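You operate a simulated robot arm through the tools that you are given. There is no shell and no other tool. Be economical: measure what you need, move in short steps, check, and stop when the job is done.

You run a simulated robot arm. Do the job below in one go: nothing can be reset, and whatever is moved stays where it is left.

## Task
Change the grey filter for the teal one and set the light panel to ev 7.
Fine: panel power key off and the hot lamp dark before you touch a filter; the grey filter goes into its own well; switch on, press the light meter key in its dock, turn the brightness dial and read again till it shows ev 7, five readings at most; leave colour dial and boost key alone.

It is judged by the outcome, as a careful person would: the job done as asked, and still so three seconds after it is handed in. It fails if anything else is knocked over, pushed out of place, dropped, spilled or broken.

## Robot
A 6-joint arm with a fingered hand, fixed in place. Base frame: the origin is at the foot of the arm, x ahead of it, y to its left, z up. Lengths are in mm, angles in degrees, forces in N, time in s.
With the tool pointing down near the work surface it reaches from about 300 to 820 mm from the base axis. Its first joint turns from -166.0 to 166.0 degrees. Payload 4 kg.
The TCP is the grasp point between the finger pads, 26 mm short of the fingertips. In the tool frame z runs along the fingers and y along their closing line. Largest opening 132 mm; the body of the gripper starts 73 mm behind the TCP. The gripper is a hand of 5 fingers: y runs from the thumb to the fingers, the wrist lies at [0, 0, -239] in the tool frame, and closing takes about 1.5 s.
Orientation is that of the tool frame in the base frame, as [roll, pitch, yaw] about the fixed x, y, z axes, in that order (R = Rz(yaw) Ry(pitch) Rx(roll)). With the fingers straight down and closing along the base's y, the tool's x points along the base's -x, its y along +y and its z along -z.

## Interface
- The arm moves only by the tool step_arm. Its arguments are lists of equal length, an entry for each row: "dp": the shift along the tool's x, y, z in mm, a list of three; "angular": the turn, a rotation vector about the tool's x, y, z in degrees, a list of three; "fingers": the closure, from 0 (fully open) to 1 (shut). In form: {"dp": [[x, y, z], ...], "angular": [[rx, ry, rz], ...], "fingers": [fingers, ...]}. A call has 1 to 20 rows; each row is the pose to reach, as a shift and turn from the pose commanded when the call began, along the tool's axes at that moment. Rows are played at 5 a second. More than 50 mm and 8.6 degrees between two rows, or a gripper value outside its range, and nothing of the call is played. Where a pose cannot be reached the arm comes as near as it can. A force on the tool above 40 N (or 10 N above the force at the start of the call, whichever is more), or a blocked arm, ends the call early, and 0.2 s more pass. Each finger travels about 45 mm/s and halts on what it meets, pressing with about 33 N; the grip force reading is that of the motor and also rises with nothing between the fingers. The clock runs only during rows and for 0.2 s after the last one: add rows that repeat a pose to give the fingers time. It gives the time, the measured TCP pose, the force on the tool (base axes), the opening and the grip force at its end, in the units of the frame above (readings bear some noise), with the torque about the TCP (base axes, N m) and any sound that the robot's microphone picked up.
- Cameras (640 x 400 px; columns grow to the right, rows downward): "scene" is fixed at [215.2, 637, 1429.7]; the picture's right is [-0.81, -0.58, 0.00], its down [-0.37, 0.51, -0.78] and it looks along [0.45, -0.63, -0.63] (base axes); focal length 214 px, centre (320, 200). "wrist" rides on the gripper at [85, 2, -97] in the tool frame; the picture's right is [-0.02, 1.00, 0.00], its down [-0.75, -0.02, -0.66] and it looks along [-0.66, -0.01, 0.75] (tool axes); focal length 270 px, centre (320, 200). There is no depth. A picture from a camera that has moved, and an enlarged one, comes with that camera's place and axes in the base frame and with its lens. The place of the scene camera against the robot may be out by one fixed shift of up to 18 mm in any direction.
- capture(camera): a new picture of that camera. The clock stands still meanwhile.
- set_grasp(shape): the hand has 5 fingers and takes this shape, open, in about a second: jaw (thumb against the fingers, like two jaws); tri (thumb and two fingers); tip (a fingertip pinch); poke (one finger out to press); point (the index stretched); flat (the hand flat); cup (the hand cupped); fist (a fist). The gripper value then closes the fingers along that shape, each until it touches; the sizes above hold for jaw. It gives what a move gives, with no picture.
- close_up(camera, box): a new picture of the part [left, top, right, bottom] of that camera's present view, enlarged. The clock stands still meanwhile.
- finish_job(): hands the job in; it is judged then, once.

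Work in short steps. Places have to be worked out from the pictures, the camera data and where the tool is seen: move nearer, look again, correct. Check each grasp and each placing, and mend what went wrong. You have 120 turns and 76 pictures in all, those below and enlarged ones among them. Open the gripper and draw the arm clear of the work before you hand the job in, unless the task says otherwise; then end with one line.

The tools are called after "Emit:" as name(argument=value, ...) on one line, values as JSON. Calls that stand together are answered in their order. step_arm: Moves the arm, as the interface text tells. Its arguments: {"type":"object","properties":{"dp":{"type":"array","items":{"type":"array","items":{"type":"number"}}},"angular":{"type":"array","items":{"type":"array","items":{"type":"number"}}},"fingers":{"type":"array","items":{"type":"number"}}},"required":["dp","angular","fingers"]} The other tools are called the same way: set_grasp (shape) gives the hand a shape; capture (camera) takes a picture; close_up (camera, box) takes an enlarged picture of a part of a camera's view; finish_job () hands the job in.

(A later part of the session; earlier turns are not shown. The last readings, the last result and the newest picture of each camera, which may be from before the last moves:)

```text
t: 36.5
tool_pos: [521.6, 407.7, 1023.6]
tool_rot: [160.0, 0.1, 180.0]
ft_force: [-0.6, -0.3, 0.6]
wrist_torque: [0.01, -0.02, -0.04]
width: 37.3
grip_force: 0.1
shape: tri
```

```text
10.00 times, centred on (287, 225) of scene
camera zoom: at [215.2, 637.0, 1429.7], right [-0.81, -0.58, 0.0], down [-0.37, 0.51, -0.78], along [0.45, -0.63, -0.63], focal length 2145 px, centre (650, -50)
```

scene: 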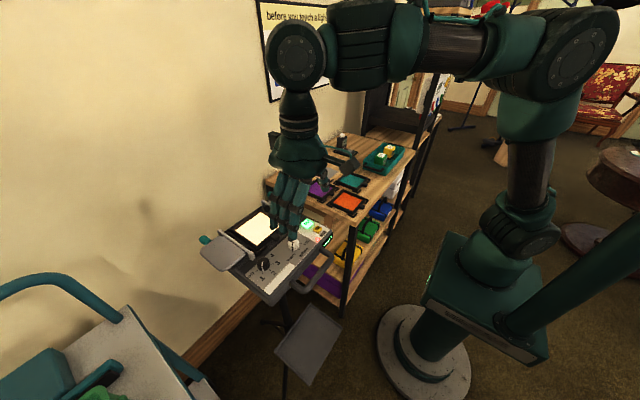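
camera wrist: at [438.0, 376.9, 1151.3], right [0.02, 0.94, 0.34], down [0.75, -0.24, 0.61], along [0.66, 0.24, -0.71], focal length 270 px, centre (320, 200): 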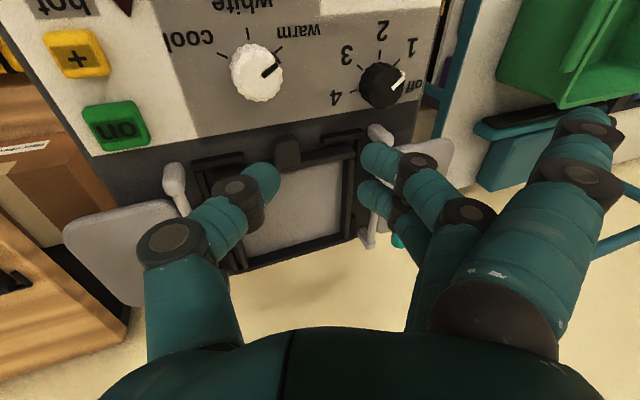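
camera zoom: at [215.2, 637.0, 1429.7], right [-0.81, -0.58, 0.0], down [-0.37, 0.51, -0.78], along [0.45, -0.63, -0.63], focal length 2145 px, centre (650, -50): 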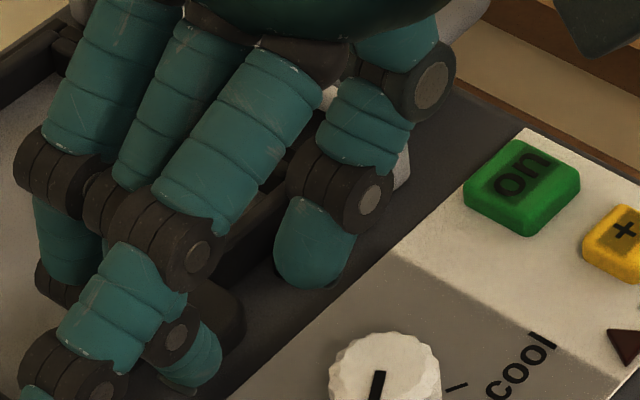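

Tab lies ~5 mm toward the thumb from the pinch centre; I correct (−2,−5) and lower 13 mm, then look.

Emit:
step_arm(dp=[[2, -4.7, -1.7], [2, -9.1, 10.5]], angular=[[0, 0, 0], [0, 0, 0]], fingers=[0.74, 0.74])

Emit:
close_up(camera="wrist", box=[220, 70, 420, 220])

```text
t: 37.1
tool_pos: [518.2, 404.2, 1011.1]
tool_rot: [160.0, 0.0, -179.9]
ft_force: [-0.1, 0.4, -1.0]
wrist_torque: [0.04, 0.02, -0.05]
width: 34.8
grip_force: 0.1
shape: tri
```

```text
2.67 times, centred on (320, 145) of wrist
camera zoom: at [434.4, 372.7, 1102.0], right [0.02, 0.94, 0.34], down [0.75, -0.24, 0.61], along [0.66, 0.24, -0.71], focal length 721 px, centre (320, 347)
```

zoom: 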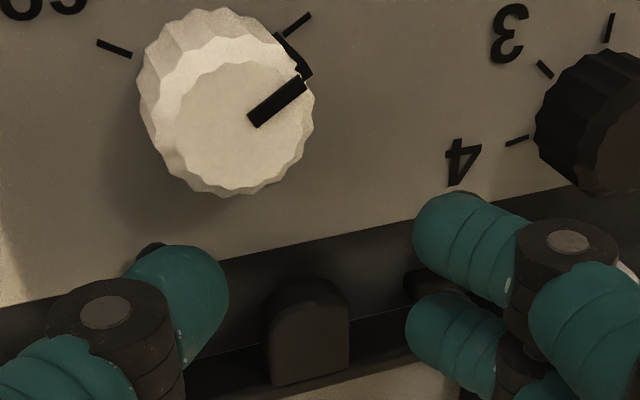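

Tab is centred between thumb and fingers. Going down 7 mm (+2 in x), watching the force.

Emit:
step_arm(dp=[[-1, -1.2, 3.3], [-2, -2.4, 6.6]], angular=[[0, 0, 0], [0, 0, 0]], fingers=[0.74, 0.74])

Emit:
close_up(camera="wrist", box=[220, 70, 420, 220])

Emit:
close_up(camera="scene", box=[255, 210, 319, 250])

```text
t: 37.7
tool_pos: [521.3, 404.4, 1003.7]
tool_rot: [160.1, 0.1, 180.0]
ft_force: [-1.0, -1.9, 5.6]
wrist_torque: [-0.17, 0.04, -0.01]
width: 34.6
grip_force: 0.1
shape: tri
```

```text
2.67 times, centred on (320, 145) of wrist
camera zoom: at [437.3, 372.4, 1095.6], right [0.02, 0.94, 0.34], down [0.75, -0.24, 0.61], along [0.66, 0.25, -0.71], focal length 721 px, centre (320, 347)
```

zoom: 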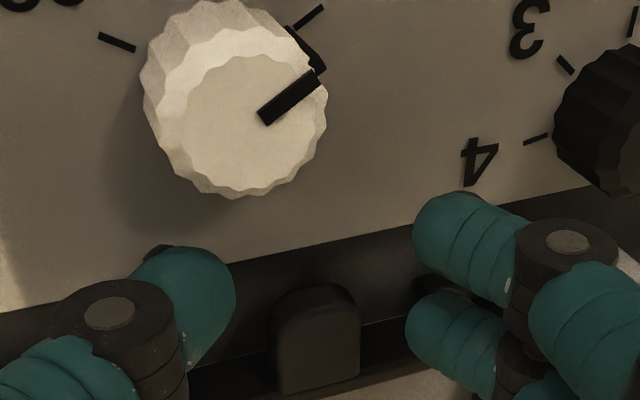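

```text
10.00 times, centred on (287, 230) of scene
camera zoom: at [215.2, 637.0, 1429.7], right [-0.81, -0.58, 0.0], down [-0.37, 0.51, -0.78], along [0.45, -0.63, -0.63], focal length 2145 px, centre (650, -100)
```

zoom: 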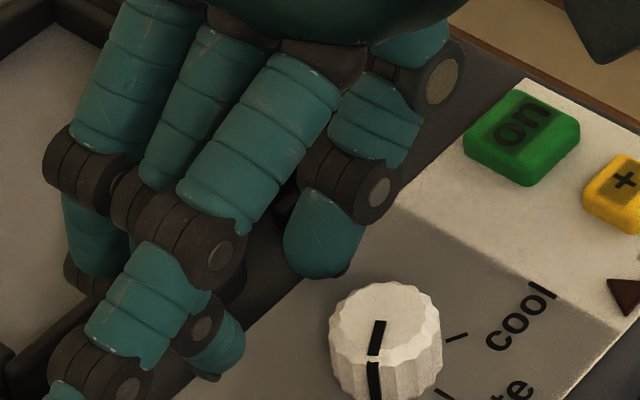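

Light contact (thumb side touching the panel). Raising 2 mm and closing on the tab.

Emit:
step_arm(dp=[[0, 0.7, -1.9], [0, 0.7, -1.9], [0, 0.7, -1.9], [0, 0.7, -1.9], [0, 0.7, -1.9], [0, 0.7, -1.9], [0, 0.7, -1.9]], angular=[[0, 0, 0], [0, 0, 0], [0, 0, 0], [0, 0, 0], [0, 0, 0], [0, 0, 0], [0, 0, 0]], fingers=[0.74, 0.8, 0.85, 0.9, 0.95, 1, 1])

Emit:
close_up(camera="wrist", box=[220, 70, 420, 220])

```text
t: 39.3
tool_pos: [521.7, 404.2, 1008.0]
tool_rot: [160.0, 0.0, -179.9]
ft_force: [0.0, 2.2, 2.0]
wrist_torque: [0.07, -0.01, 0.04]
width: 0.1
grip_force: 32.7
shape: tri
```

```text
2.67 times, centred on (320, 145) of wrist
camera zoom: at [437.2, 373.0, 1097.7], right [0.02, 0.94, 0.34], down [0.75, -0.24, 0.61], along [0.66, 0.25, -0.71], focal length 721 px, centre (320, 347)
```

zoom: 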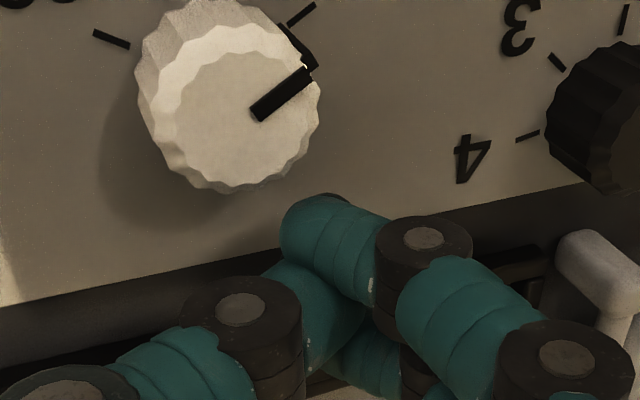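

The fingers closed above the tab: by nominal geometry the −20° tilt lifts the finger side ~11 mm. I'll open, rise, reduce tilt to −5° and re-centre.

Emit:
step_arm(dp=[[0, 0, 0], [0, 0, 0], [0, 0, 0], [0, 4, -12], [0, 8.5, -23.5], [0, 11, -22.6], [0, 13.2, -21.8], [0, 13.2, -21.8]], angular=[[0, 0, 0], [0, 0, 0], [0, 0, 0], [0, 0, 0], [0, 0, 0], [7.5, 0, 0], [15, 0, 0], [15, 0, 0]], fingers=[0.85, 0.76, 0.76, 0.76, 0.76, 0.76, 0.76, 0.76])

Emit:
close_up(camera="wrist", box=[220, 70, 420, 220])

```text
t: 41.1
tool_pos: [521.1, 408.2, 1033.3]
tool_rot: [175.2, 0.0, -179.9]
ft_force: [-0.1, -0.1, -0.1]
wrist_torque: [0.02, 0.03, -0.02]
width: 31.1
grip_force: 0.1
shape: tri
```

```text
2.67 times, centred on (320, 145) of wrist
camera zoom: at [436.5, 402.2, 1128.7], right [0.02, 1.0, 0.09], down [0.75, -0.07, 0.66], along [0.66, 0.05, -0.75], focal length 721 px, centre (320, 347)
```

zoom: 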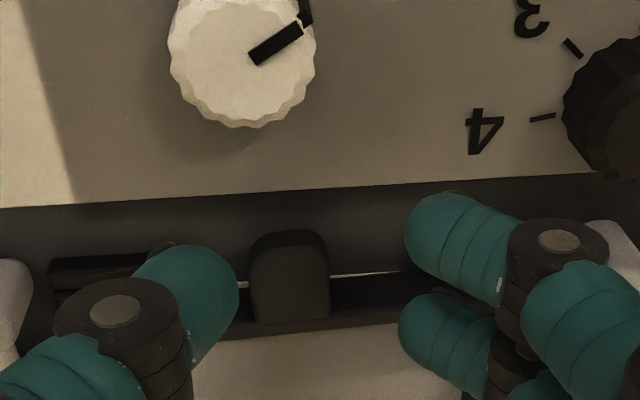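

Tab is ~7 mm toward the thumb from the pinch plane. Correct and descend to TCP z≈1009.

Emit:
step_arm(dp=[[0, -7.3, 6], [0, -7.3, 23.5]], angular=[[0, 0, 0], [0, 0, 0]], fingers=[0.76, 0.76])

Emit:
close_up(camera="wrist", box=[220, 70, 420, 220])

```text
t: 41.7
tool_pos: [521.6, 402.8, 1008.8]
tool_rot: [175.0, 0.0, -180.0]
ft_force: [0.1, 0.8, 0.0]
wrist_torque: [0.0, 0.0, -0.03]
width: 31.4
grip_force: 0.1
shape: tri
```

```text
2.67 times, centred on (320, 145) of wrist
camera zoom: at [436.6, 396.1, 1103.7], right [0.02, 1.0, 0.09], down [0.75, -0.07, 0.66], along [0.66, 0.05, -0.75], focal length 721 px, centre (320, 347)
```

zoom: 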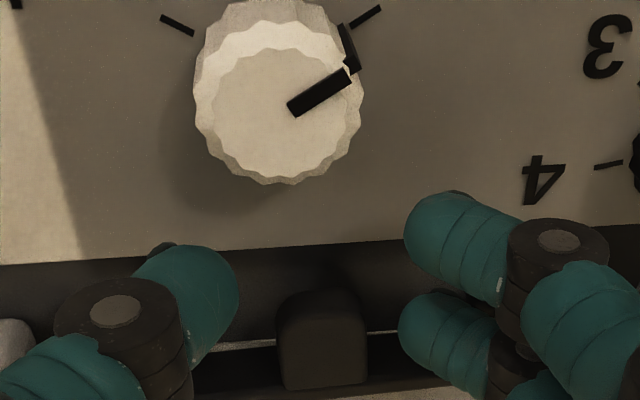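

Centred. Down 4 mm more and, if free, close.

Emit:
step_arm(dp=[[0, -0.2, 2], [0, -0.4, 4]], angular=[[0, 0, 0], [0, 0, 0]], fingers=[0.76, 0.76])

Emit:
step_arm(dp=[[0, 0, 0], [0, 0, 0], [0, 0, 0], [0, 0, 0], [0, 0, 0], [0, 0, 0]], angular=[[0, 0, 0], [0, 0, 0], [0, 0, 0], [0, 0, 0], [0, 0, 0], [0, 0, 0]], fingers=[0.82, 0.88, 0.94, 1, 1, 1])

Emit:
close_up(camera="wrist", box=[220, 70, 420, 220])

```text
t: 42.3
tool_pos: [522.2, 403.0, 1004.8]
tool_rot: [175.0, 0.1, -179.9]
ft_force: [0.3, 0.4, -0.3]
wrist_torque: [0.03, -0.01, 0.01]
width: 31.0
grip_force: 0.0
shape: tri
```

```text
t: 43.7
tool_pos: [522.0, 403.5, 1004.7]
tool_rot: [174.9, 0.1, -179.9]
ft_force: [-4.5, 13.8, 1.8]
wrist_torque: [0.25, 0.09, 0.22]
width: 0.0
grip_force: 33.1
shape: tri
```

```text
2.67 times, centred on (320, 145) of wrist
camera zoom: at [436.8, 397.9, 1100.0], right [0.02, 1.0, 0.09], down [0.75, -0.07, 0.66], along [0.66, 0.05, -0.75], focal length 721 px, centre (320, 347)
```

zoom: 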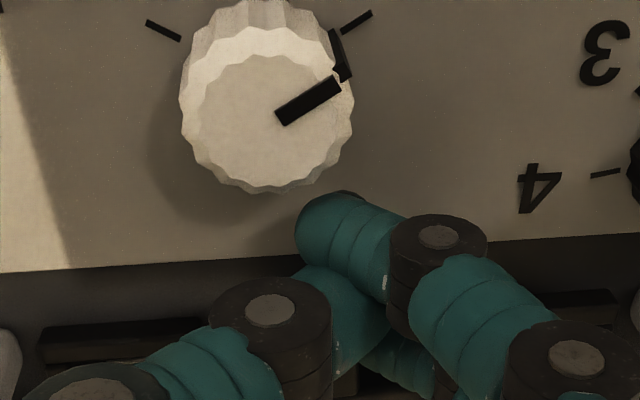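

The far finger met the tab's side but the thumb passed over it, so thumb is slightly high. Opening, tilting to −12° and feeling downward for contact.

Emit:
step_arm(dp=[[0, 0, 0], [0, 0, 0], [0, 0, -5], [0, 0, -5]], angular=[[0, 0, 0], [0, 0, 0], [0, 0, 0], [-7, 0, 0]], fingers=[0.85, 0.76, 0.76, 0.76])

Emit:
step_arm(dp=[[0, -1, 4.9], [0, -1.2, 5.9], [0, -1.4, 6.9], [0, -1.6, 7.8]], angular=[[0, 0, 0], [0, 0, 0], [0, 0, 0], [0, 0, 0]], fingers=[0.76, 0.76, 0.76, 0.76])

Emit:
close_up(camera="wrist", box=[220, 70, 420, 220])

```text
t: 44.7
tool_pos: [522.3, 402.9, 1008.5]
tool_rot: [168.0, 0.2, 180.0]
ft_force: [0.5, 0.5, 0.1]
wrist_torque: [-0.01, 0.01, 0.0]
width: 31.3
grip_force: 0.0
shape: tri
```

```text
t: 45.7
tool_pos: [521.4, 402.1, 1002.6]
tool_rot: [168.0, 0.1, -180.0]
ft_force: [1.6, -2.3, 6.5]
wrist_torque: [-0.23, -0.02, 0.05]
width: 32.1
grip_force: 0.0
shape: tri
```

```text
2.67 times, centred on (320, 145) of wrist
camera zoom: at [437.2, 384.7, 1096.3], right [0.02, 0.98, 0.21], down [0.75, -0.15, 0.64], along [0.66, 0.14, -0.74], focal length 721 px, centre (320, 347)
```

zoom: 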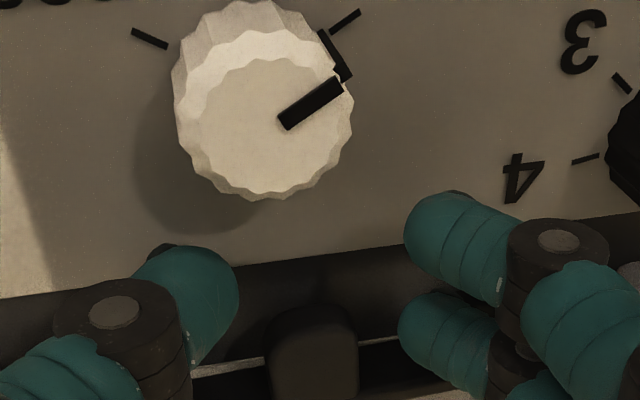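

Contact is on the thumb's outer side, probably the bracket. I narrow the opening to ~24 mm, recentre 1 mm, go 3 mm lower, then close.

Emit:
step_arm(dp=[[-1, -1, -3], [-1, -1.3, -3], [-2, -1.3, -3], [-2, -1.3, 0], [-2, -1.6, 1.5], [-2, -1.9, 3]], angular=[[0, 0, 0], [0, 0, 0], [0, 0, 0], [0, 0, 0], [0, 0, 0], [0, 0, 0]], fingers=[0.8, 0.82, 0.82, 0.82, 0.82, 0.82])

Emit:
step_arm(dp=[[0, 0, 0], [0, 0, 0], [0, 0, 0], [0, 0, 0], [0, 0, 0]], angular=[[0, 0, 0], [0, 0, 0], [0, 0, 0], [0, 0, 0], [0, 0, 0]], fingers=[0.88, 0.94, 1, 1, 1])

Emit:
close_up(camera="wrist", box=[220, 70, 420, 220])

```text
t: 47.1
tool_pos: [523.2, 401.2, 1001.1]
tool_rot: [167.9, 0.2, 179.8]
ft_force: [2.5, -8.5, 22.7]
wrist_torque: [-0.67, -0.05, 0.07]
width: 26.2
grip_force: 0.0
shape: tri
```

```text
t: 48.3
tool_pos: [523.2, 404.7, 997.0]
tool_rot: [168.0, 0.0, -179.8]
ft_force: [-4.8, 15.5, 0.5]
wrist_torque: [0.27, 0.07, 0.18]
width: 0.0
grip_force: 33.2
shape: tri
```

```text
2.67 times, centred on (320, 145) of wrist
camera zoom: at [438.5, 384.8, 1091.5], right [0.02, 0.98, 0.21], down [0.75, -0.15, 0.64], along [0.66, 0.15, -0.74], focal length 721 px, centre (320, 347)
```

zoom: 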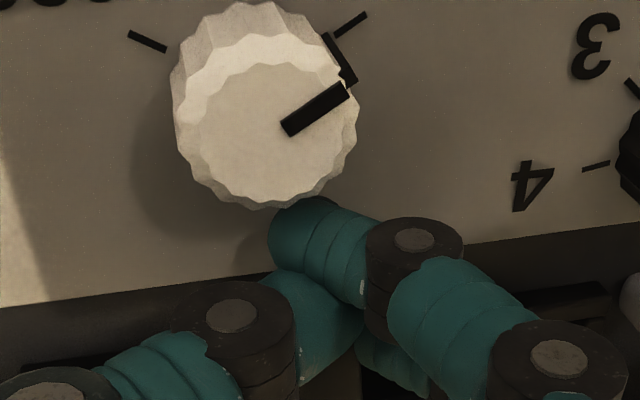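

The far finger again meets the tab but the thumb doesn't. Viewing the pinch from the scene camera to see whether the thumb is in front of, or above, the tab.

Emit:
close_up(camera="scene", box=[260, 212, 324, 252])

```text
10.00 times, centred on (292, 232) of scene
camera zoom: at [215.2, 637.0, 1429.7], right [-0.81, -0.58, 0.0], down [-0.37, 0.51, -0.78], along [0.45, -0.63, -0.63], focal length 2145 px, centre (600, -120)
```

zoom: 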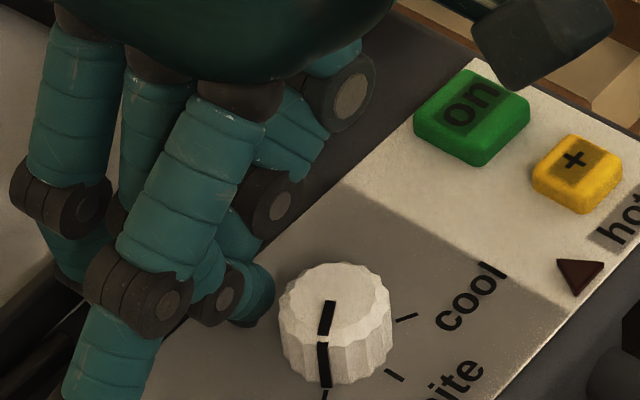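

Inconclusive, but thumb seems offset toward the front. I'll lift 12 mm, open, and yaw the hand 20° so thumb and far finger line up on the tab; then look.

Emit:
step_arm(dp=[[0, 0, 0], [0, 0, -6], [0, 0, -14], [0, 0, -14], [-2, 0, -14], [-4, 0, -14], [-4, 0, -14]], angular=[[0, 0, 0], [0, 0, 0], [0, 0, 0], [0, 0, -7], [0, 0, -14], [0, 0, -20], [0, 0, -20]], fingers=[0.9, 0.85, 0.77, 0.77, 0.77, 0.77, 0.77])

Emit:
close_up(camera="wrist", box=[220, 70, 420, 220])

```text
t: 49.9
tool_pos: [527.0, 397.2, 1012.2]
tool_rot: [168.7, 4.1, -160.5]
ft_force: [0.0, 0.6, -0.6]
wrist_torque: [-0.03, 0.01, -0.01]
width: 29.6
grip_force: 0.0
shape: tri
```

```text
2.67 times, centred on (320, 145) of wrist
camera zoom: at [447.3, 351.5, 1099.4], right [-0.32, 0.93, 0.2], down [0.71, 0.1, 0.7], along [0.62, 0.36, -0.69], focal length 721 px, centre (320, 347)
```

zoom: 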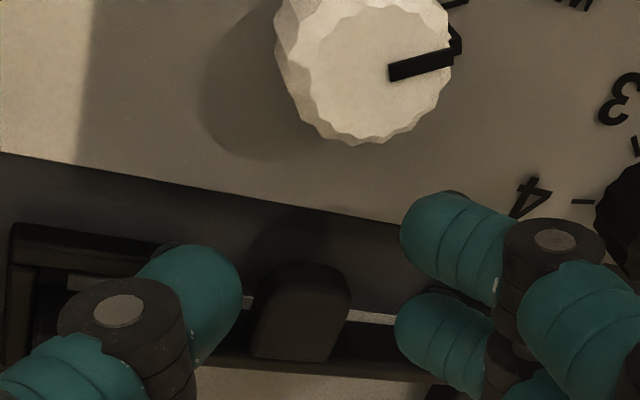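

Tab ~4.5 mm off the pinch plane toward the thumb; correcting, going down along the tool and closing.

Emit:
step_arm(dp=[[0, -4.5, 0], [0, -4.5, 6], [0, -4.5, 12.5]], angular=[[0, 0, 0], [0, 0, 0], [0, 0, 0]], fingers=[0.8, 0.8, 0.8])

Emit:
step_arm(dp=[[0, 0, 0], [0, 0, 0], [0, 0, 0], [0, 0, 0], [0, 0, 0]], angular=[[0, 0, 0], [0, 0, 0], [0, 0, 0], [0, 0, 0], [0, 0, 0]], fingers=[0.86, 0.92, 1, 1, 1])

Emit:
close_up(camera="wrist", box=[220, 70, 420, 220])

```text
t: 50.7
tool_pos: [528.1, 396.7, 1000.8]
tool_rot: [168.7, 4.1, -160.3]
ft_force: [-5.7, 2.4, 9.4]
wrist_torque: [-0.1, 0.01, -0.07]
width: 24.8
grip_force: 0.0
shape: tri
```

```text
t: 51.9
tool_pos: [528.2, 396.7, 998.8]
tool_rot: [168.7, 4.1, -160.3]
ft_force: [-3.9, 1.6, -0.1]
wrist_torque: [0.04, 0.05, 0.07]
width: 3.8
grip_force: 32.9
shape: tri
```

```text
2.67 times, centred on (320, 145) of wrist
camera zoom: at [448.3, 351.2, 1086.6], right [-0.32, 0.93, 0.2], down [0.71, 0.1, 0.69], along [0.62, 0.36, -0.69], focal length 721 px, centre (320, 347)
```

zoom: 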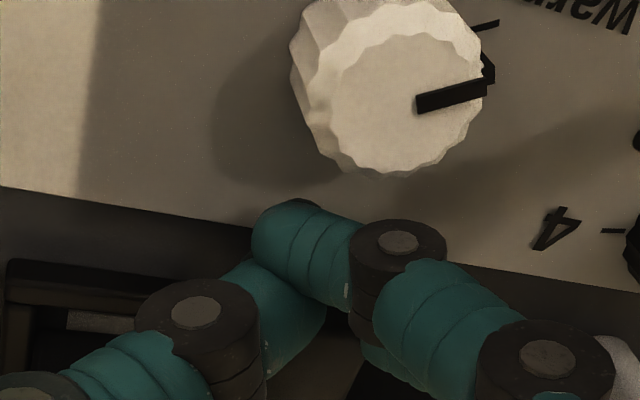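

Now width 3.8 with thumb and far finger apparently on either side of the tab. Test lift of 12 mm.

Emit:
step_arm(dp=[[0, 0.8, -4], [0, 1.6, -8], [0, 2.4, -12]], angular=[[0, 0, 0], [0, 0, 0], [0, 0, 0]], fingers=[1, 1, 1])

Emit:
capture(camera="wrist")

```text
t: 52.7
tool_pos: [526.8, 398.8, 1011.1]
tool_rot: [168.7, 4.1, -160.3]
ft_force: [-9.5, 7.8, 1.4]
wrist_torque: [0.14, 0.1, 0.15]
width: 1.3
grip_force: 32.9
shape: tri
```

```text
22 pictures are left
camera wrist: at [446.9, 351.4, 1098.5], right [-0.32, 0.93, 0.2], down [0.71, 0.1, 0.7], along [0.62, 0.37, -0.69], focal length 270 px, centre (320, 200)
```

wrist: 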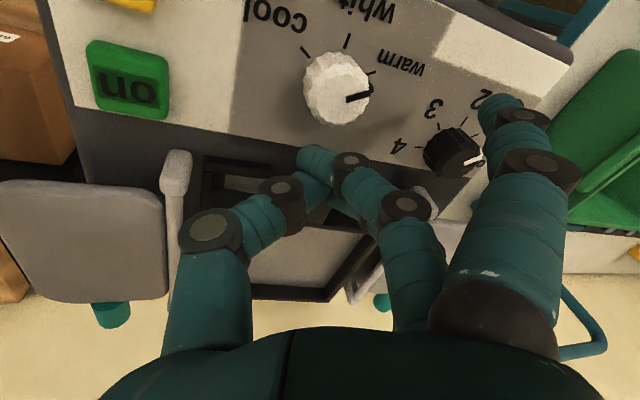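

It seems the tab came up partly. Lifting another 20 mm slowly and checking once.

Emit:
step_arm(dp=[[0, 0.8, -4], [0, 1.6, -8], [0, 2.4, -12], [0, 3.2, -16], [0, 4, -20], [0, 4, -20]], angular=[[0, 0, 0], [0, 0, 0], [0, 0, 0], [0, 0, 0], [0, 0, 0], [0, 0, 0]], fingers=[1, 1, 1, 1, 1, 1])

Emit:
close_up(camera="scene", box=[220, 180, 348, 280])

```text
t: 54.1
tool_pos: [525.9, 395.5, 1031.3]
tool_rot: [168.7, 4.3, -160.4]
ft_force: [-8.2, 5.4, 2.3]
wrist_torque: [0.1, 0.12, 0.11]
width: 0.3
grip_force: 33.3
shape: tri
```

```text
4.00 times, centred on (284, 230) of scene
camera zoom: at [215.2, 637.0, 1429.7], right [-0.81, -0.58, 0.0], down [-0.37, 0.51, -0.78], along [0.45, -0.63, -0.63], focal length 858 px, centre (464, 80)
```

zoom: 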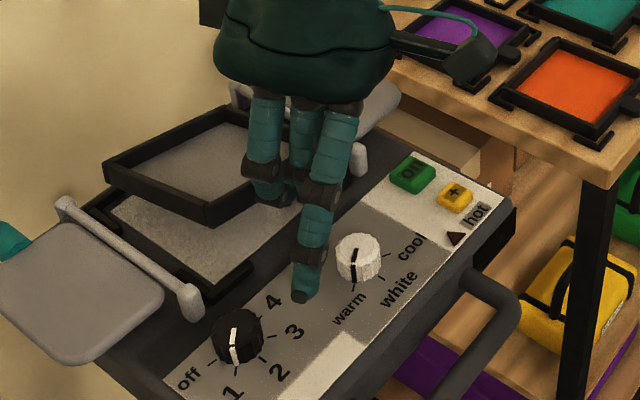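

The grey filter is lifted clear. I raise it and carry it slowly to a viewpoint (~(480,60,1100)) from which the bench wells are visible past the held filter.

Emit:
step_arm(dp=[[-1.4, 3.9, -19.6], [-2.9, 7.8, -39.1], [-4.3, 11.7, -58.7], [6.8, -9, -64.3], [17.8, -29.8, -69.9], [28.9, -50.5, -75.5], [39.9, -71.3, -81.1], [51, -92, -86.7], [62, -112.7, -92.4], [73.1, -133.5, -98], [84.1, -154.2, -103.6], [95.2, -175, -109.2], [106.2, -195.7, -114.8], [117.3, -216.4, -120.4], [128.3, -237.2, -126], [139.4, -257.9, -131.6], [150.4, -278.7, -137.2]], angular=[[0, 0, 0], [0, 0, 0], [0, 0, 0], [0, 0, 0], [0, 0, 0], [0, 0, 0], [0, 0, 0], [0, 0, 0], [0, 0, 0], [0, 0, 0], [0, 0, 0], [0, 0, 0], [0, 0, 0], [0, 0, 0], [0, 0, 0], [0, 0, 0], [0, 0, 0]], fingers=[1, 1, 1, 1, 1, 1, 1, 1, 1, 1, 1, 1, 1, 1, 1, 1, 1])

Emit:
capture(camera="wrist")

```text
t: 57.7
tool_pos: [480.0, 60.6, 1100.1]
tool_rot: [168.7, 4.1, -160.4]
ft_force: [-0.1, -0.2, -0.9]
wrist_torque: [0.02, 0.01, -0.02]
width: 0.0
grip_force: 32.7
shape: tri
```

```text
20 pictures are left
camera wrist: at [400.3, 14.7, 1187.8], right [-0.32, 0.93, 0.2], down [0.71, 0.1, 0.69], along [0.62, 0.36, -0.69], focal length 270 px, centre (320, 200)
```

wrist: 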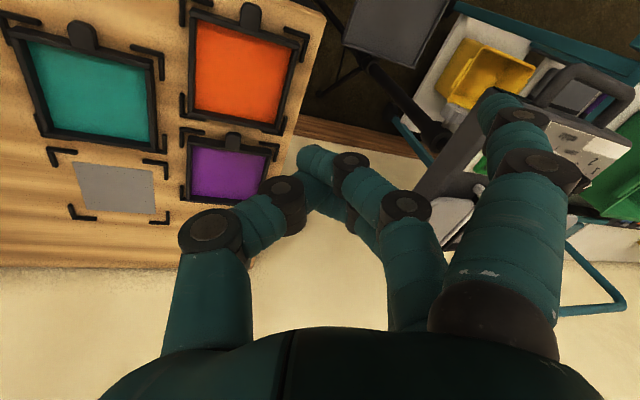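

The filter is no longer in the hand! Checking where it is.

Emit:
capture(camera="scene")

```text
19 pictures are left
```

scene: 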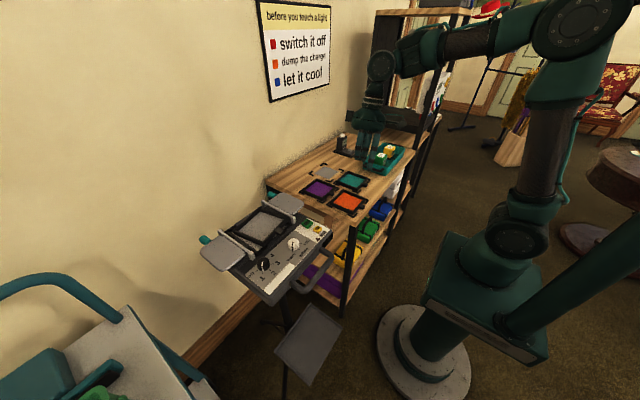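

The filter slid out early and is back on the panel, slightly skewed in its seat. A better grasp: hand turned to yaw 0 so the thumb and the near finger oppose directly on the tab. First untilt, then turn.

Emit:
step_arm(dp=[[0, 0, 0], [0, 0, 0]], angular=[[5.6, 2, 0], [11.3, 4.1, 0]], fingers=[0.9, 0.77])

Emit:
step_arm(dp=[[0, 0, 0], [0, 0, 0], [0, 0, 0], [0, 0, 0], [0, 0, 0], [0, 0, 0], [0, 0, 0], [0, 0, 0], [0, 0, 0], [0, 0, 0], [0, 0, 0], [0, 0, 0], [0, 0, 0], [0, 0, 0], [0, 0, 0], [0, 0, 0], [0, 0, 0], [0, 0, 0], [0, 0, 0], [0, 0, 0]], angular=[[0, 0, -8], [0, 0, -16], [0, 0, -24], [0, 0, -32], [0, 0, -40], [0, 0, -48], [0, 0, -56], [0, 0, -64], [0, 0, -72], [0, 0, -80], [0, 0, -88], [0, 0, -96], [0, 0, -104], [0, 0, -112], [0, 0, -120], [0, 0, -128], [0, 0, -136], [0, 0, -144], [0, 0, -152], [0, 0, -160]], fingers=[0.77, 0.77, 0.77, 0.77, 0.77, 0.77, 0.77, 0.77, 0.77, 0.77, 0.77, 0.77, 0.77, 0.77, 0.77, 0.77, 0.77, 0.77, 0.77, 0.77])

```text
t: 58.3
tool_pos: [480.8, 60.0, 1100.3]
tool_rot: [-179.9, 0.0, -159.9]
ft_force: [-0.5, -0.3, -0.7]
wrist_torque: [0.0, 0.01, -0.01]
width: 30.0
grip_force: 0.1
shape: tri
```

```text
t: 62.5
tool_pos: [522.9, 99.4, 1180.1]
tool_rot: [175.3, -0.1, -9.8]
ft_force: [-0.8, 0.7, 0.2]
wrist_torque: [0.0, -0.01, 0.0]
width: 29.9
grip_force: 0.0
shape: tri
out of reach, approached as far as the arm can: row 9, 10, 11, 12, 13, 14, 15, 16, 17, 18, 19, 20
```

Yaw 0 is out of reach that way round. Rotating back, then trying the other direction.

Emit:
step_arm(dp=[[0, 0, 0], [0, 0, 0], [0, 0, 0], [0, 0, 0], [0, 0, 0], [0, 0, 0], [0, 0, 0], [0, 0, 0], [0, 0, 0], [0, 0, 0], [0, 0, 0], [0, 0, 0], [0, 0, 0], [0, 0, 0], [0, 0, 0], [0, 0, 0], [0, 0, 0], [0, 0, 0], [0, 0, 0], [0, 0, 0]], angular=[[0, 0, 8], [0, 0, 16], [0, 0, 24], [0, 0, 32], [0, 0, 40], [0, 0, 48], [0, 0, 56], [0, 0, 64], [0, 0, 72], [0, 0, 80], [0, 0, 88], [0, 0, 96], [0, 0, 104], [0, 0, 112], [0, 0, 120], [0, 0, 128], [0, 0, 136], [0, 0, 144], [0, 0, 152], [0, 0, 160]], fingers=[0.77, 0.77, 0.77, 0.77, 0.77, 0.77, 0.77, 0.77, 0.77, 0.77, 0.77, 0.77, 0.77, 0.77, 0.77, 0.77, 0.77, 0.77, 0.77, 0.77])

Emit:
step_arm(dp=[[0, 0, 0], [0, 0, 0], [0, 0, 0], [0, 0, 0], [0, 0, 0], [0, 0, 0], [0, 0, 0], [0, 0, 0], [0, 0, 0], [0, 0, 0], [0, 0, 0], [0, 0, 0], [0, 0, 0], [0, 0, 0], [0, 0, 0]], angular=[[0, 0, 8], [0, 0, 16], [0, 0, 24], [0, 0, 32], [0, 0, 40], [0, 0, 48], [0, 0, 56], [0, 0, 64], [0, 0, 72], [0, 0, 80], [0, 0, 88], [0, 0, 96], [0, 0, 104], [0, 0, 112], [0, 0, 120]], fingers=[0.77, 0.77, 0.77, 0.77, 0.77, 0.77, 0.77, 0.77, 0.77, 0.77, 0.77, 0.77, 0.77, 0.77, 0.77])

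```text
t: 66.7
tool_pos: [526.0, 99.9, 1182.1]
tool_rot: [-175.5, -1.5, -170.0]
ft_force: [-0.4, 1.7, 0.1]
wrist_torque: [0.01, -0.02, 0.01]
width: 30.1
grip_force: 0.1
shape: tri
```

```text
t: 69.9
tool_pos: [525.3, 100.0, 1181.4]
tool_rot: [179.0, 4.7, 70.0]
ft_force: [0.7, -0.3, 0.7]
wrist_torque: [0.02, 0.04, 0.03]
width: 29.9
grip_force: 0.1
shape: tri
```

Yaw 70 is reachable; continuing toward 0.

Emit:
step_arm(dp=[[0, 0, 0], [0, 0, 0], [0, 0, 0], [0, 0, 0], [0, 0, 0], [0, 0, 0], [0, 0, 0], [0, 0, 0], [0, 0, 0]], angular=[[0, 0, 8], [0, 0, 16], [0, 0, 24], [0, 0, 32], [0, 0, 40], [0, 0, 48], [0, 0, 56], [0, 0, 64], [0, 0, 70]], fingers=[0.77, 0.77, 0.77, 0.77, 0.77, 0.77, 0.77, 0.77, 0.77])

```text
t: 71.9
tool_pos: [527.4, 99.4, 1181.4]
tool_rot: [175.4, 1.0, 0.0]
ft_force: [-0.9, 0.9, 0.2]
wrist_torque: [0.0, 0.03, -0.02]
width: 30.1
grip_force: 0.0
shape: tri
```

Yaw 0 works. Now carrying the hand over the panel tab with a −12° thumb-down tilt, TCP ≈(520,410,1060).

Emit:
step_arm(dp=[[-0.7, -31.9, 9.6], [-1.4, -63.7, 19.2], [-2.1, -95.6, 28.7], [-2.8, -127.5, 38.3], [-3.5, -159.3, 47.9], [-4.2, -191.2, 57.5], [-4.9, -223.1, 67.1], [-5.6, -255, 76.6], [-6.3, -286.8, 86.2], [-7, -318.7, 95.8], [-7, -318.7, 95.8]], angular=[[0, 0, 0], [0, 0, 0], [0, 0, 0], [0, 0, 0], [0, 0, 0], [0, 0, 0], [0, 0, 0], [-3, 0, 0], [-6, 0, 0], [-7.4, 0, 0], [-7.4, 0, 0]], fingers=[0.75, 0.75, 0.75, 0.75, 0.75, 0.75, 0.75, 0.75, 0.75, 0.75, 0.75])

Emit:
capture(camera="wrist")

```text
t: 74.3
tool_pos: [481.8, 386.0, 1066.1]
tool_rot: [170.4, 0.7, 0.1]
ft_force: [-0.5, -0.6, 0.6]
wrist_torque: [0.03, 0.06, 0.0]
width: 32.9
grip_force: 0.0
shape: tri
out of reach, approached as far as the arm can: row 1, 2, 3, 4, 5, 6, 8, 9, 10, 11
```

```text
18 pictures are left
camera wrist: at [568.1, 400.3, 1159.7], right [-0.02, -0.99, 0.17], down [-0.75, 0.12, 0.66], along [-0.67, -0.11, -0.74], focal length 270 px, centre (320, 200)
```

wrist: 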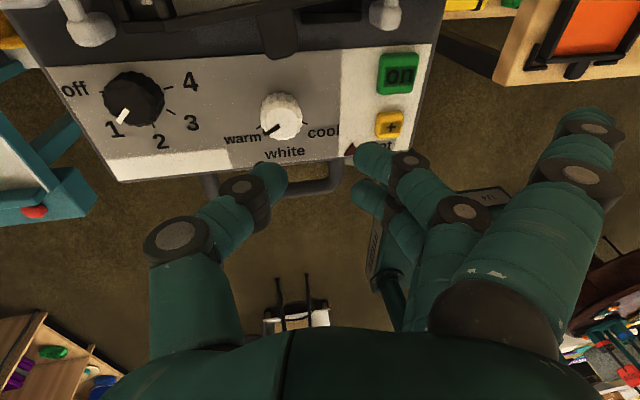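

Nearly there; a joint limit holds x back, so I'll allow yaw +8°. The tab end shows at ≈(527,395). Moving over it.

Emit:
step_arm(dp=[[0, 0, -5], [20, -8, 0], [40, -16.3, 18.5], [40, -16.3, 18.5]], angular=[[0, 0, -7], [-1, 0, -8], [-2.4, 0, -8], [-2.4, 0, -8]], fingers=[0.76, 0.76, 0.76, 0.76])

Emit:
capture(camera="wrist")

```text
t: 75.3
tool_pos: [452.9, 409.3, 1027.8]
tool_rot: [166.0, 2.5, 7.9]
ft_force: [0.2, -0.3, 0.2]
wrist_torque: [0.01, 0.01, -0.01]
width: 31.9
grip_force: 0.1
shape: tri
out of reach, approached as far as the arm can: row 1, 2, 3, 4
```

```text
17 pictures are left
camera wrist: at [538.5, 443.7, 1118.1], right [0.12, -0.96, 0.24], down [-0.74, 0.07, 0.67], along [-0.66, -0.26, -0.7], focal length 270 px, centre (320, 200)
```

wrist: 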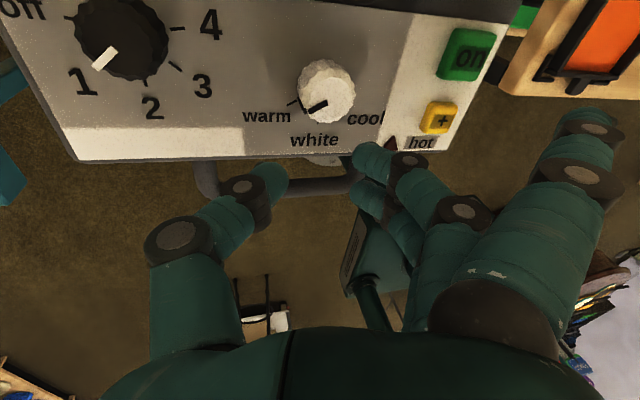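

The flipped posture hits a joint limit away from the tab, so I return to the normal side. First up and level.

Emit:
step_arm(dp=[[-1, 5.4, -22], [-2, 10.9, -43.5], [-3, 16.3, -65], [-4, 21.7, -87], [-4, 21.7, -87]], angular=[[0, 0, 0], [0, 0, 0], [5, 1, 0], [11, 2, 0.4], [14, 2.4, 0.6]], fingers=[0.76, 0.76, 0.76, 0.76, 0.76])

Emit:
step_arm(dp=[[0, 0, 0], [0, 0, 0], [0, 0, 0], [0, 0, 0], [0, 0, 0], [0, 0, 0], [0, 0, 0], [0, 0, 0], [0, 0, 0], [0, 0, 0], [0, 0, 0], [0, 0, 0], [0, 0, 0], [0, 0, 0], [0, 0, 0], [0, 0, 0], [0, 0, 0], [0, 0, 0], [0, 0, 0], [0, 0, 0]], angular=[[0, 0, -8.5], [0, 0, -17], [0, 0, -25.5], [0, 0, -34], [0, 0, -42.5], [0, 0, -51], [0, 0, -59.5], [0, 0, -68], [0, 0, -76.5], [0, 0, -85], [0, 0, -93.5], [0, 0, -102], [0, 0, -110.5], [0, 0, -119], [0, 0, -127.5], [0, 0, -136], [0, 0, -144.5], [0, 0, -153], [0, 0, -161.5], [0, 0, -170]], fingers=[0.76, 0.76, 0.76, 0.76, 0.76, 0.76, 0.76, 0.76, 0.76, 0.76, 0.76, 0.76, 0.76, 0.76, 0.76, 0.76, 0.76, 0.76, 0.76, 0.76])

```text
t: 76.5
tool_pos: [450.8, 408.5, 1119.9]
tool_rot: [179.8, 0.0, 7.4]
ft_force: [1.0, -0.2, -1.3]
wrist_torque: [0.02, 0.03, -0.03]
width: 31.9
grip_force: 0.1
shape: tri
out of reach, approached as far as the arm can: row 1, 2, 3
```

```text
t: 80.7
tool_pos: [448.6, 408.3, 1118.2]
tool_rot: [-179.7, 0.0, 177.6]
ft_force: [0.8, 0.5, 1.0]
wrist_torque: [-0.02, 0.0, 0.02]
width: 32.0
grip_force: 0.1
shape: tri
```

Back at yaw ≈178 above the panel front. One enlarged wrist view of the filter's present lie.

Emit:
close_up(camera="wrist", box=[220, 100, 440, 250])

```text
2.67 times, centred on (330, 175) of wrist
camera zoom: at [364.5, 414.6, 1215.2], right [0.06, 1.0, 0.0], down [0.75, -0.04, 0.66], along [0.66, -0.04, -0.75], focal length 721 px, centre (293, 267)
```

zoom: 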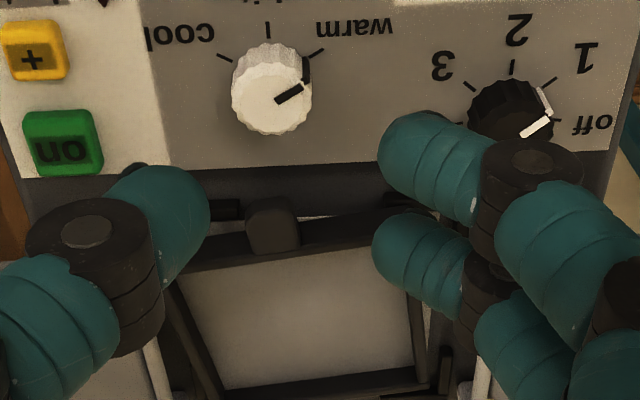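

The filter lies a bit skewed (~+8°), tab centre ≈(536,396). New approach: yaw 188 to match the tab, pitch 30° so the far finger passes above the frame, and roll −20°, so thumb and near finger oppose directly on the tab.

Emit:
step_arm(dp=[[-22, -4, 10], [-44, -8, 20], [-66, -12, 30], [-88.1, -16.1, 40]], angular=[[0, 0, -3], [0, 0, -6], [0, 0, -9], [0, 0, -10.4]], fingers=[0.76, 0.76, 0.76, 0.76])

Emit:
step_arm(dp=[[0, 0, 0], [0, 0, 0], [0, 0, 0], [0, 0, 0]], angular=[[0, -8, 0], [0, -16, 0], [0, -24, 0], [0, -30, 0]], fingers=[0.76, 0.76, 0.76, 0.76])

Emit:
step_arm(dp=[[0, 0, 0], [0, 0, 0], [0, 0, 0]], angular=[[-8, 0, 0], [-16, 0, 0], [-20, 0, 0]], fingers=[0.76, 0.76, 0.76])

```text
t: 81.7
tool_pos: [538.4, 386.5, 1081.0]
tool_rot: [-179.8, 0.0, -171.9]
ft_force: [-0.8, 0.3, -0.7]
wrist_torque: [0.04, 0.01, 0.0]
width: 32.0
grip_force: 0.1
shape: tri
```

```text
t: 82.7
tool_pos: [536.6, 388.2, 1081.2]
tool_rot: [-179.7, 30.0, -171.9]
ft_force: [-0.4, -0.4, -0.2]
wrist_torque: [0.01, 0.01, -0.03]
width: 32.1
grip_force: 0.0
shape: tri
```

```text
t: 83.5
tool_pos: [537.1, 387.1, 1081.2]
tool_rot: [160.1, 30.0, -171.8]
ft_force: [0.2, 0.2, 0.1]
wrist_torque: [0.01, 0.01, -0.01]
width: 31.7
grip_force: 0.1
shape: tri
```

Pose reached. Descend 46 mm vertically and look closely.

Emit:
step_arm(dp=[[11.5, -6.8, 18.7], [23, -13.6, 37.4]], angular=[[0, 0, 0], [0, 0, 0]], fingers=[0.76, 0.76])

Emit:
close_up(camera="wrist", box=[220, 80, 430, 230])

```text
t: 84.1
tool_pos: [535.7, 388.1, 1034.0]
tool_rot: [160.3, 30.0, -171.8]
ft_force: [0.4, 0.5, -0.2]
wrist_torque: [-0.03, -0.01, 0.0]
width: 31.8
grip_force: 0.0
shape: tri
```

```text
2.67 times, centred on (325, 155) of wrist
camera zoom: at [423.3, 341.1, 1069.4], right [-0.28, 0.91, 0.3], down [0.38, -0.19, 0.91], along [0.88, 0.37, -0.29], focal length 721 px, centre (307, 320)
```

zoom: 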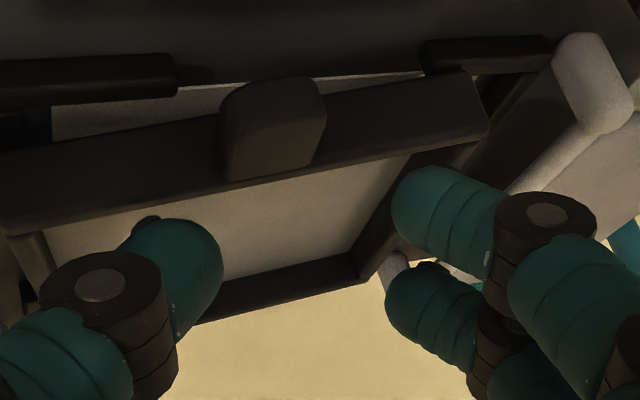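

Excellent side view; pinch centre predicted right above the tab. Descending 20 mm, opening ~30.

Emit:
step_arm(dp=[[5, -3, 8.2], [8, -4.7, 13], [10, -5.9, 16.3]], angular=[[0, 0, 0], [0, 0, 0], [0, 0, 0]], fingers=[0.76, 0.76, 0.76])

Emit:
close_up(camera="wrist", box=[220, 80, 430, 230])

```text
t: 84.9
tool_pos: [534.1, 387.6, 1012.1]
tool_rot: [160.4, 29.9, -171.8]
ft_force: [0.4, 1.2, -0.7]
wrist_torque: [-0.01, 0.0, 0.01]
width: 31.8
grip_force: 0.0
shape: tri
```

```text
2.67 times, centred on (325, 155) of wrist
camera zoom: at [421.9, 340.4, 1049.1], right [-0.28, 0.91, 0.3], down [0.38, -0.18, 0.91], along [0.88, 0.37, -0.29], focal length 721 px, centre (307, 320)
```

zoom: 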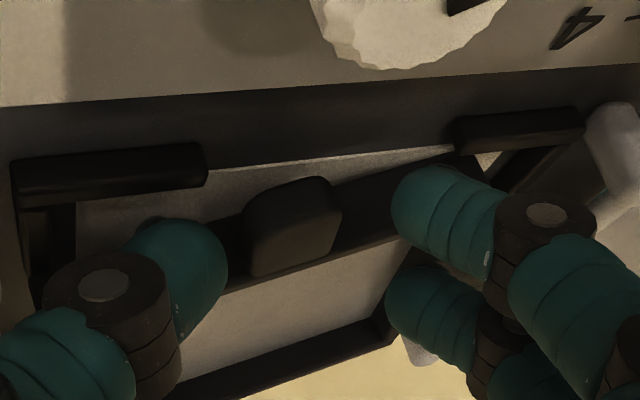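

Tab is ~3 mm toward the thumb and ~5 mm low relative to the tips: correct, then close on it.

Emit:
step_arm(dp=[[1.5, -4, 2.4], [3, -4.8, 4.9]], angular=[[0, 0, 0], [0, 0, 0]], fingers=[0.76, 0.76])

Emit:
step_arm(dp=[[0, 0, 0], [0, 0, 0], [0, 0, 0], [0, 0, 0], [0, 0, 0], [0, 0, 0]], angular=[[0, 0, 0], [0, 0, 0], [0, 0, 0], [0, 0, 0], [0, 0, 0], [0, 0, 0]], fingers=[0.82, 0.88, 0.94, 1, 1, 1])

```text
t: 85.5
tool_pos: [538.7, 384.9, 1008.0]
tool_rot: [160.2, 30.1, -171.8]
ft_force: [0.0, 1.6, 8.6]
wrist_torque: [-0.38, -0.03, -0.01]
width: 31.0
grip_force: 0.1
shape: tri
```

```text
t: 86.9
tool_pos: [535.9, 384.7, 1007.6]
tool_rot: [160.3, 29.8, -171.8]
ft_force: [-6.9, -3.0, 3.6]
wrist_torque: [0.08, 0.06, 0.11]
width: 2.6
grip_force: 32.8
shape: tri
```

Width only 2.6 — need to see what was caught.

Emit:
close_up(camera="wrist", box=[220, 80, 430, 230])

```text
2.67 times, centred on (325, 155) of wrist
camera zoom: at [423.7, 337.1, 1043.5], right [-0.28, 0.91, 0.3], down [0.38, -0.18, 0.91], along [0.88, 0.37, -0.29], focal length 721 px, centre (307, 320)
```

zoom: 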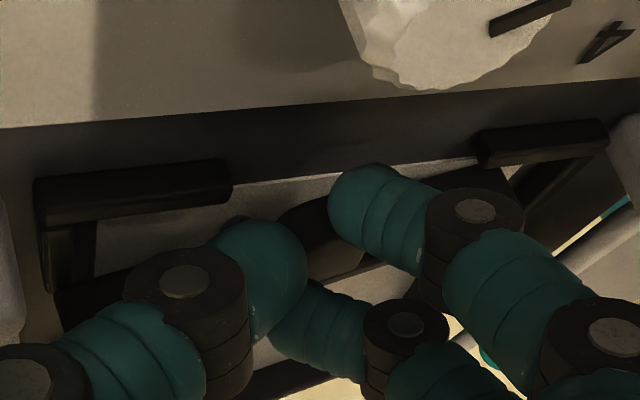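

The thumb rides too high for this. A sturdier grasp: hand yawed ~98°, thumb against the tab's front end and the two fingers inside the raised rim (pinch along x). Releasing, rising, and re-orienting.

Emit:
step_arm(dp=[[0, 0, 0], [0, 0, 0], [-10, 5.9, -16.3], [-20, 11.9, -32.5], [-30, 17.8, -48.8], [-45, 26.7, -73]], angular=[[0, 0, 0], [0, 0, 0], [0, 0, 0], [0, 0, 0], [0, 0, 0], [0, 0, 0]], fingers=[0.85, 0.74, 0.74, 0.7, 0.7, 0.7])

Emit:
step_arm(dp=[[0, 0, 0], [0, 0, 0], [0, 0, 0]], angular=[[7, 0, 0], [14, 0, 0], [20, 0, 0]], fingers=[0.65, 0.65, 0.65])

Emit:
step_arm(dp=[[0, 0, 0], [0, 0, 0], [0, 0, 0], [0, 0, 0]], angular=[[0, 8, 0], [0, 16, 0], [0, 24, 0], [0, 30, 0]], fingers=[0.65, 0.65, 0.65, 0.65])

Emit:
step_arm(dp=[[0, 0, 0], [0, 0, 0], [0, 0, 0], [0, 0, 0], [0, 0, 0], [0, 0, 0], [0, 0, 0], [0, 0, 0], [0, 0, 0], [0, 0, 0], [0, 0, 0]], angular=[[0, 0, 8.2], [0, 0, 16.4], [0, 0, 24.6], [0, 0, 32.8], [0, 0, 41], [0, 0, 49.2], [0, 0, 57.4], [0, 0, 65.6], [0, 0, 73.8], [0, 0, 82], [0, 0, 90]], fingers=[0.65, 0.65, 0.65, 0.65, 0.65, 0.65, 0.65, 0.65, 0.65, 0.65, 0.65])

```text
t: 88.3
tool_pos: [537.7, 385.3, 1097.6]
tool_rot: [160.3, 29.9, -171.8]
ft_force: [0.5, -0.2, 0.0]
wrist_torque: [0.01, 0.02, -0.02]
width: 39.0
grip_force: 0.1
shape: tri
```

```text
t: 89.1
tool_pos: [537.5, 385.4, 1096.5]
tool_rot: [-179.6, 29.8, -172.0]
ft_force: [-0.3, 0.7, 0.4]
wrist_torque: [-0.02, 0.01, -0.04]
width: 45.6
grip_force: 0.0
shape: tri
```

```text
t: 90.1
tool_pos: [535.8, 386.4, 1097.2]
tool_rot: [-179.6, 0.0, -172.0]
ft_force: [0.4, -0.1, -0.3]
wrist_torque: [-0.04, -0.03, 0.01]
width: 45.6
grip_force: 0.0
shape: tri
```

```text
t: 92.5
tool_pos: [537.1, 386.1, 1096.2]
tool_rot: [-179.9, 0.3, 97.8]
ft_force: [-0.3, 0.1, -0.2]
wrist_torque: [0.01, 0.05, 0.02]
width: 45.7
grip_force: 0.0
shape: tri
```

Now yaw 98. Recomputing: dial tops z≈990, tab face ≈(529,391,996) with the front propped a bit. Moving over with roll −10° and looking.

Emit:
step_arm(dp=[[4, 0, 14], [7, 0, 28], [10.1, -0.2, 41], [10.1, -0.2, 41]], angular=[[-4, 0, 0], [-8, 0, 0], [-10, 0, 0], [-10, 0, 0]], fingers=[0.64, 0.64, 0.64, 0.64])

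Emit:
capture(camera="wrist")

```text
t: 93.5
tool_pos: [533.4, 394.8, 1054.8]
tool_rot: [170.0, 0.3, 98.1]
ft_force: [0.3, -0.1, -0.4]
wrist_torque: [-0.02, 0.04, -0.01]
width: 46.9
grip_force: 0.0
shape: tri
```

```text
12 pictures are left
camera wrist: at [508.1, 477.8, 1149.1], right [0.98, 0.12, 0.17], down [-0.02, -0.76, 0.65], along [0.21, -0.64, -0.74], focal length 270 px, centre (320, 200)
```

wrist: 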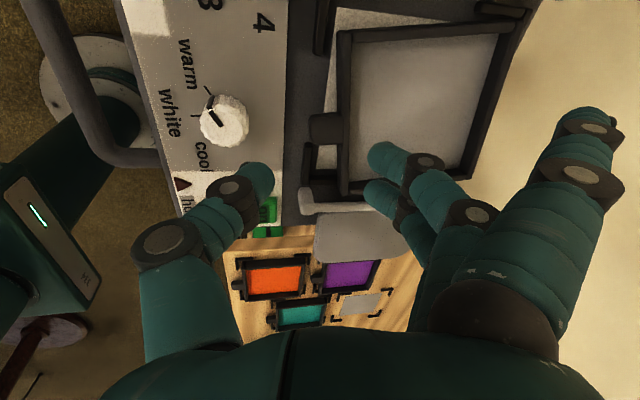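

Very useful: the rim is raised around recessed glass. Tab end is at x≈537, rim inner at x≈569, y≈397, top z≈980. Shifting +16 in x and descending to TCP z≈1019, then looking.

Emit:
step_arm(dp=[[0.2, 12, 10], [0.4, 11, 25], [0.4, 9.7, 38.3]], angular=[[0, 0, 0], [0, 0, 0], [0, 0, 0]], fingers=[0.64, 0.64, 0.64])

Emit:
close_up(camera="wrist", box=[200, 80, 440, 230])

```text
t: 94.3
tool_pos: [552.1, 397.2, 1020.1]
tool_rot: [170.0, 0.2, 98.0]
ft_force: [0.1, -0.3, 0.6]
wrist_torque: [0.01, 0.0, -0.01]
width: 46.8
grip_force: 0.0
shape: tri
```

```text
2.67 times, centred on (320, 155) of wrist
camera zoom: at [526.2, 480.4, 1114.2], right [0.98, 0.12, 0.17], down [-0.02, -0.76, 0.65], along [0.21, -0.64, -0.74], focal length 721 px, centre (320, 320)
```

zoom: 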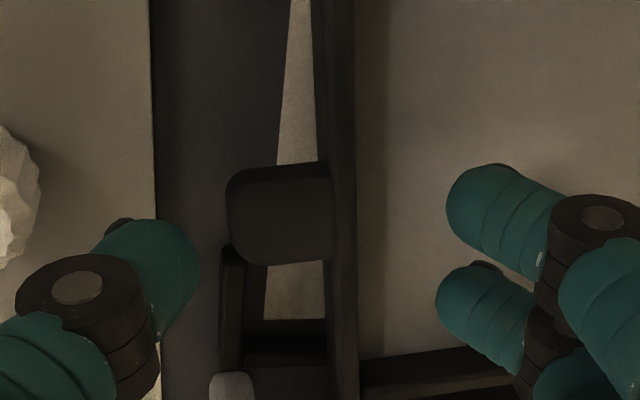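

Centred well laterally; pinch needs −6 mm along the closing line. Descending along the tool in steps, watching force.

Emit:
step_arm(dp=[[0, -6, 8], [0, -6, 14], [0, -6, 18], [0, -6, 20.5], [0, -6, 22.7]], angular=[[0, 0, 0], [0, 0, 0], [0, 0, 0], [0, 0, 0], [0, 0, 0]], fingers=[0.66, 0.66, 0.66, 0.66, 0.66])

```text
t: 95.5
tool_pos: [549.5, 398.4, 1003.5]
tool_rot: [169.7, 0.0, 98.0]
ft_force: [-3.9, -1.8, 12.8]
wrist_torque: [-0.13, 0.52, 0.05]
width: 46.4
grip_force: 0.0
shape: tri
stopped in row 5: the force on the tool passed its limit at 43 N (the readings are from after the stop); the commanded pose is now the measured one
```

The thumb's knuckle met the label board. Backing off 1.5 mm and trying the closure from here; the width will tell.

Emit:
step_arm(dp=[[0, 0, -1.5], [0, 0, -1.5], [0, 0, -1.5], [0, 0, -1.5], [0, 0, -1.5]], angular=[[0, 0, 0], [0, 0, 0], [0, 0, 0], [0, 0, 0], [0, 0, 0]], fingers=[0.7, 0.76, 0.84, 0.9, 0.9])

```text
t: 96.7
tool_pos: [548.7, 397.9, 1003.0]
tool_rot: [169.8, 0.1, 98.0]
ft_force: [-1.9, 0.3, 1.1]
wrist_torque: [-0.03, 0.02, -0.03]
width: 24.0
grip_force: 33.4
shape: tri
```

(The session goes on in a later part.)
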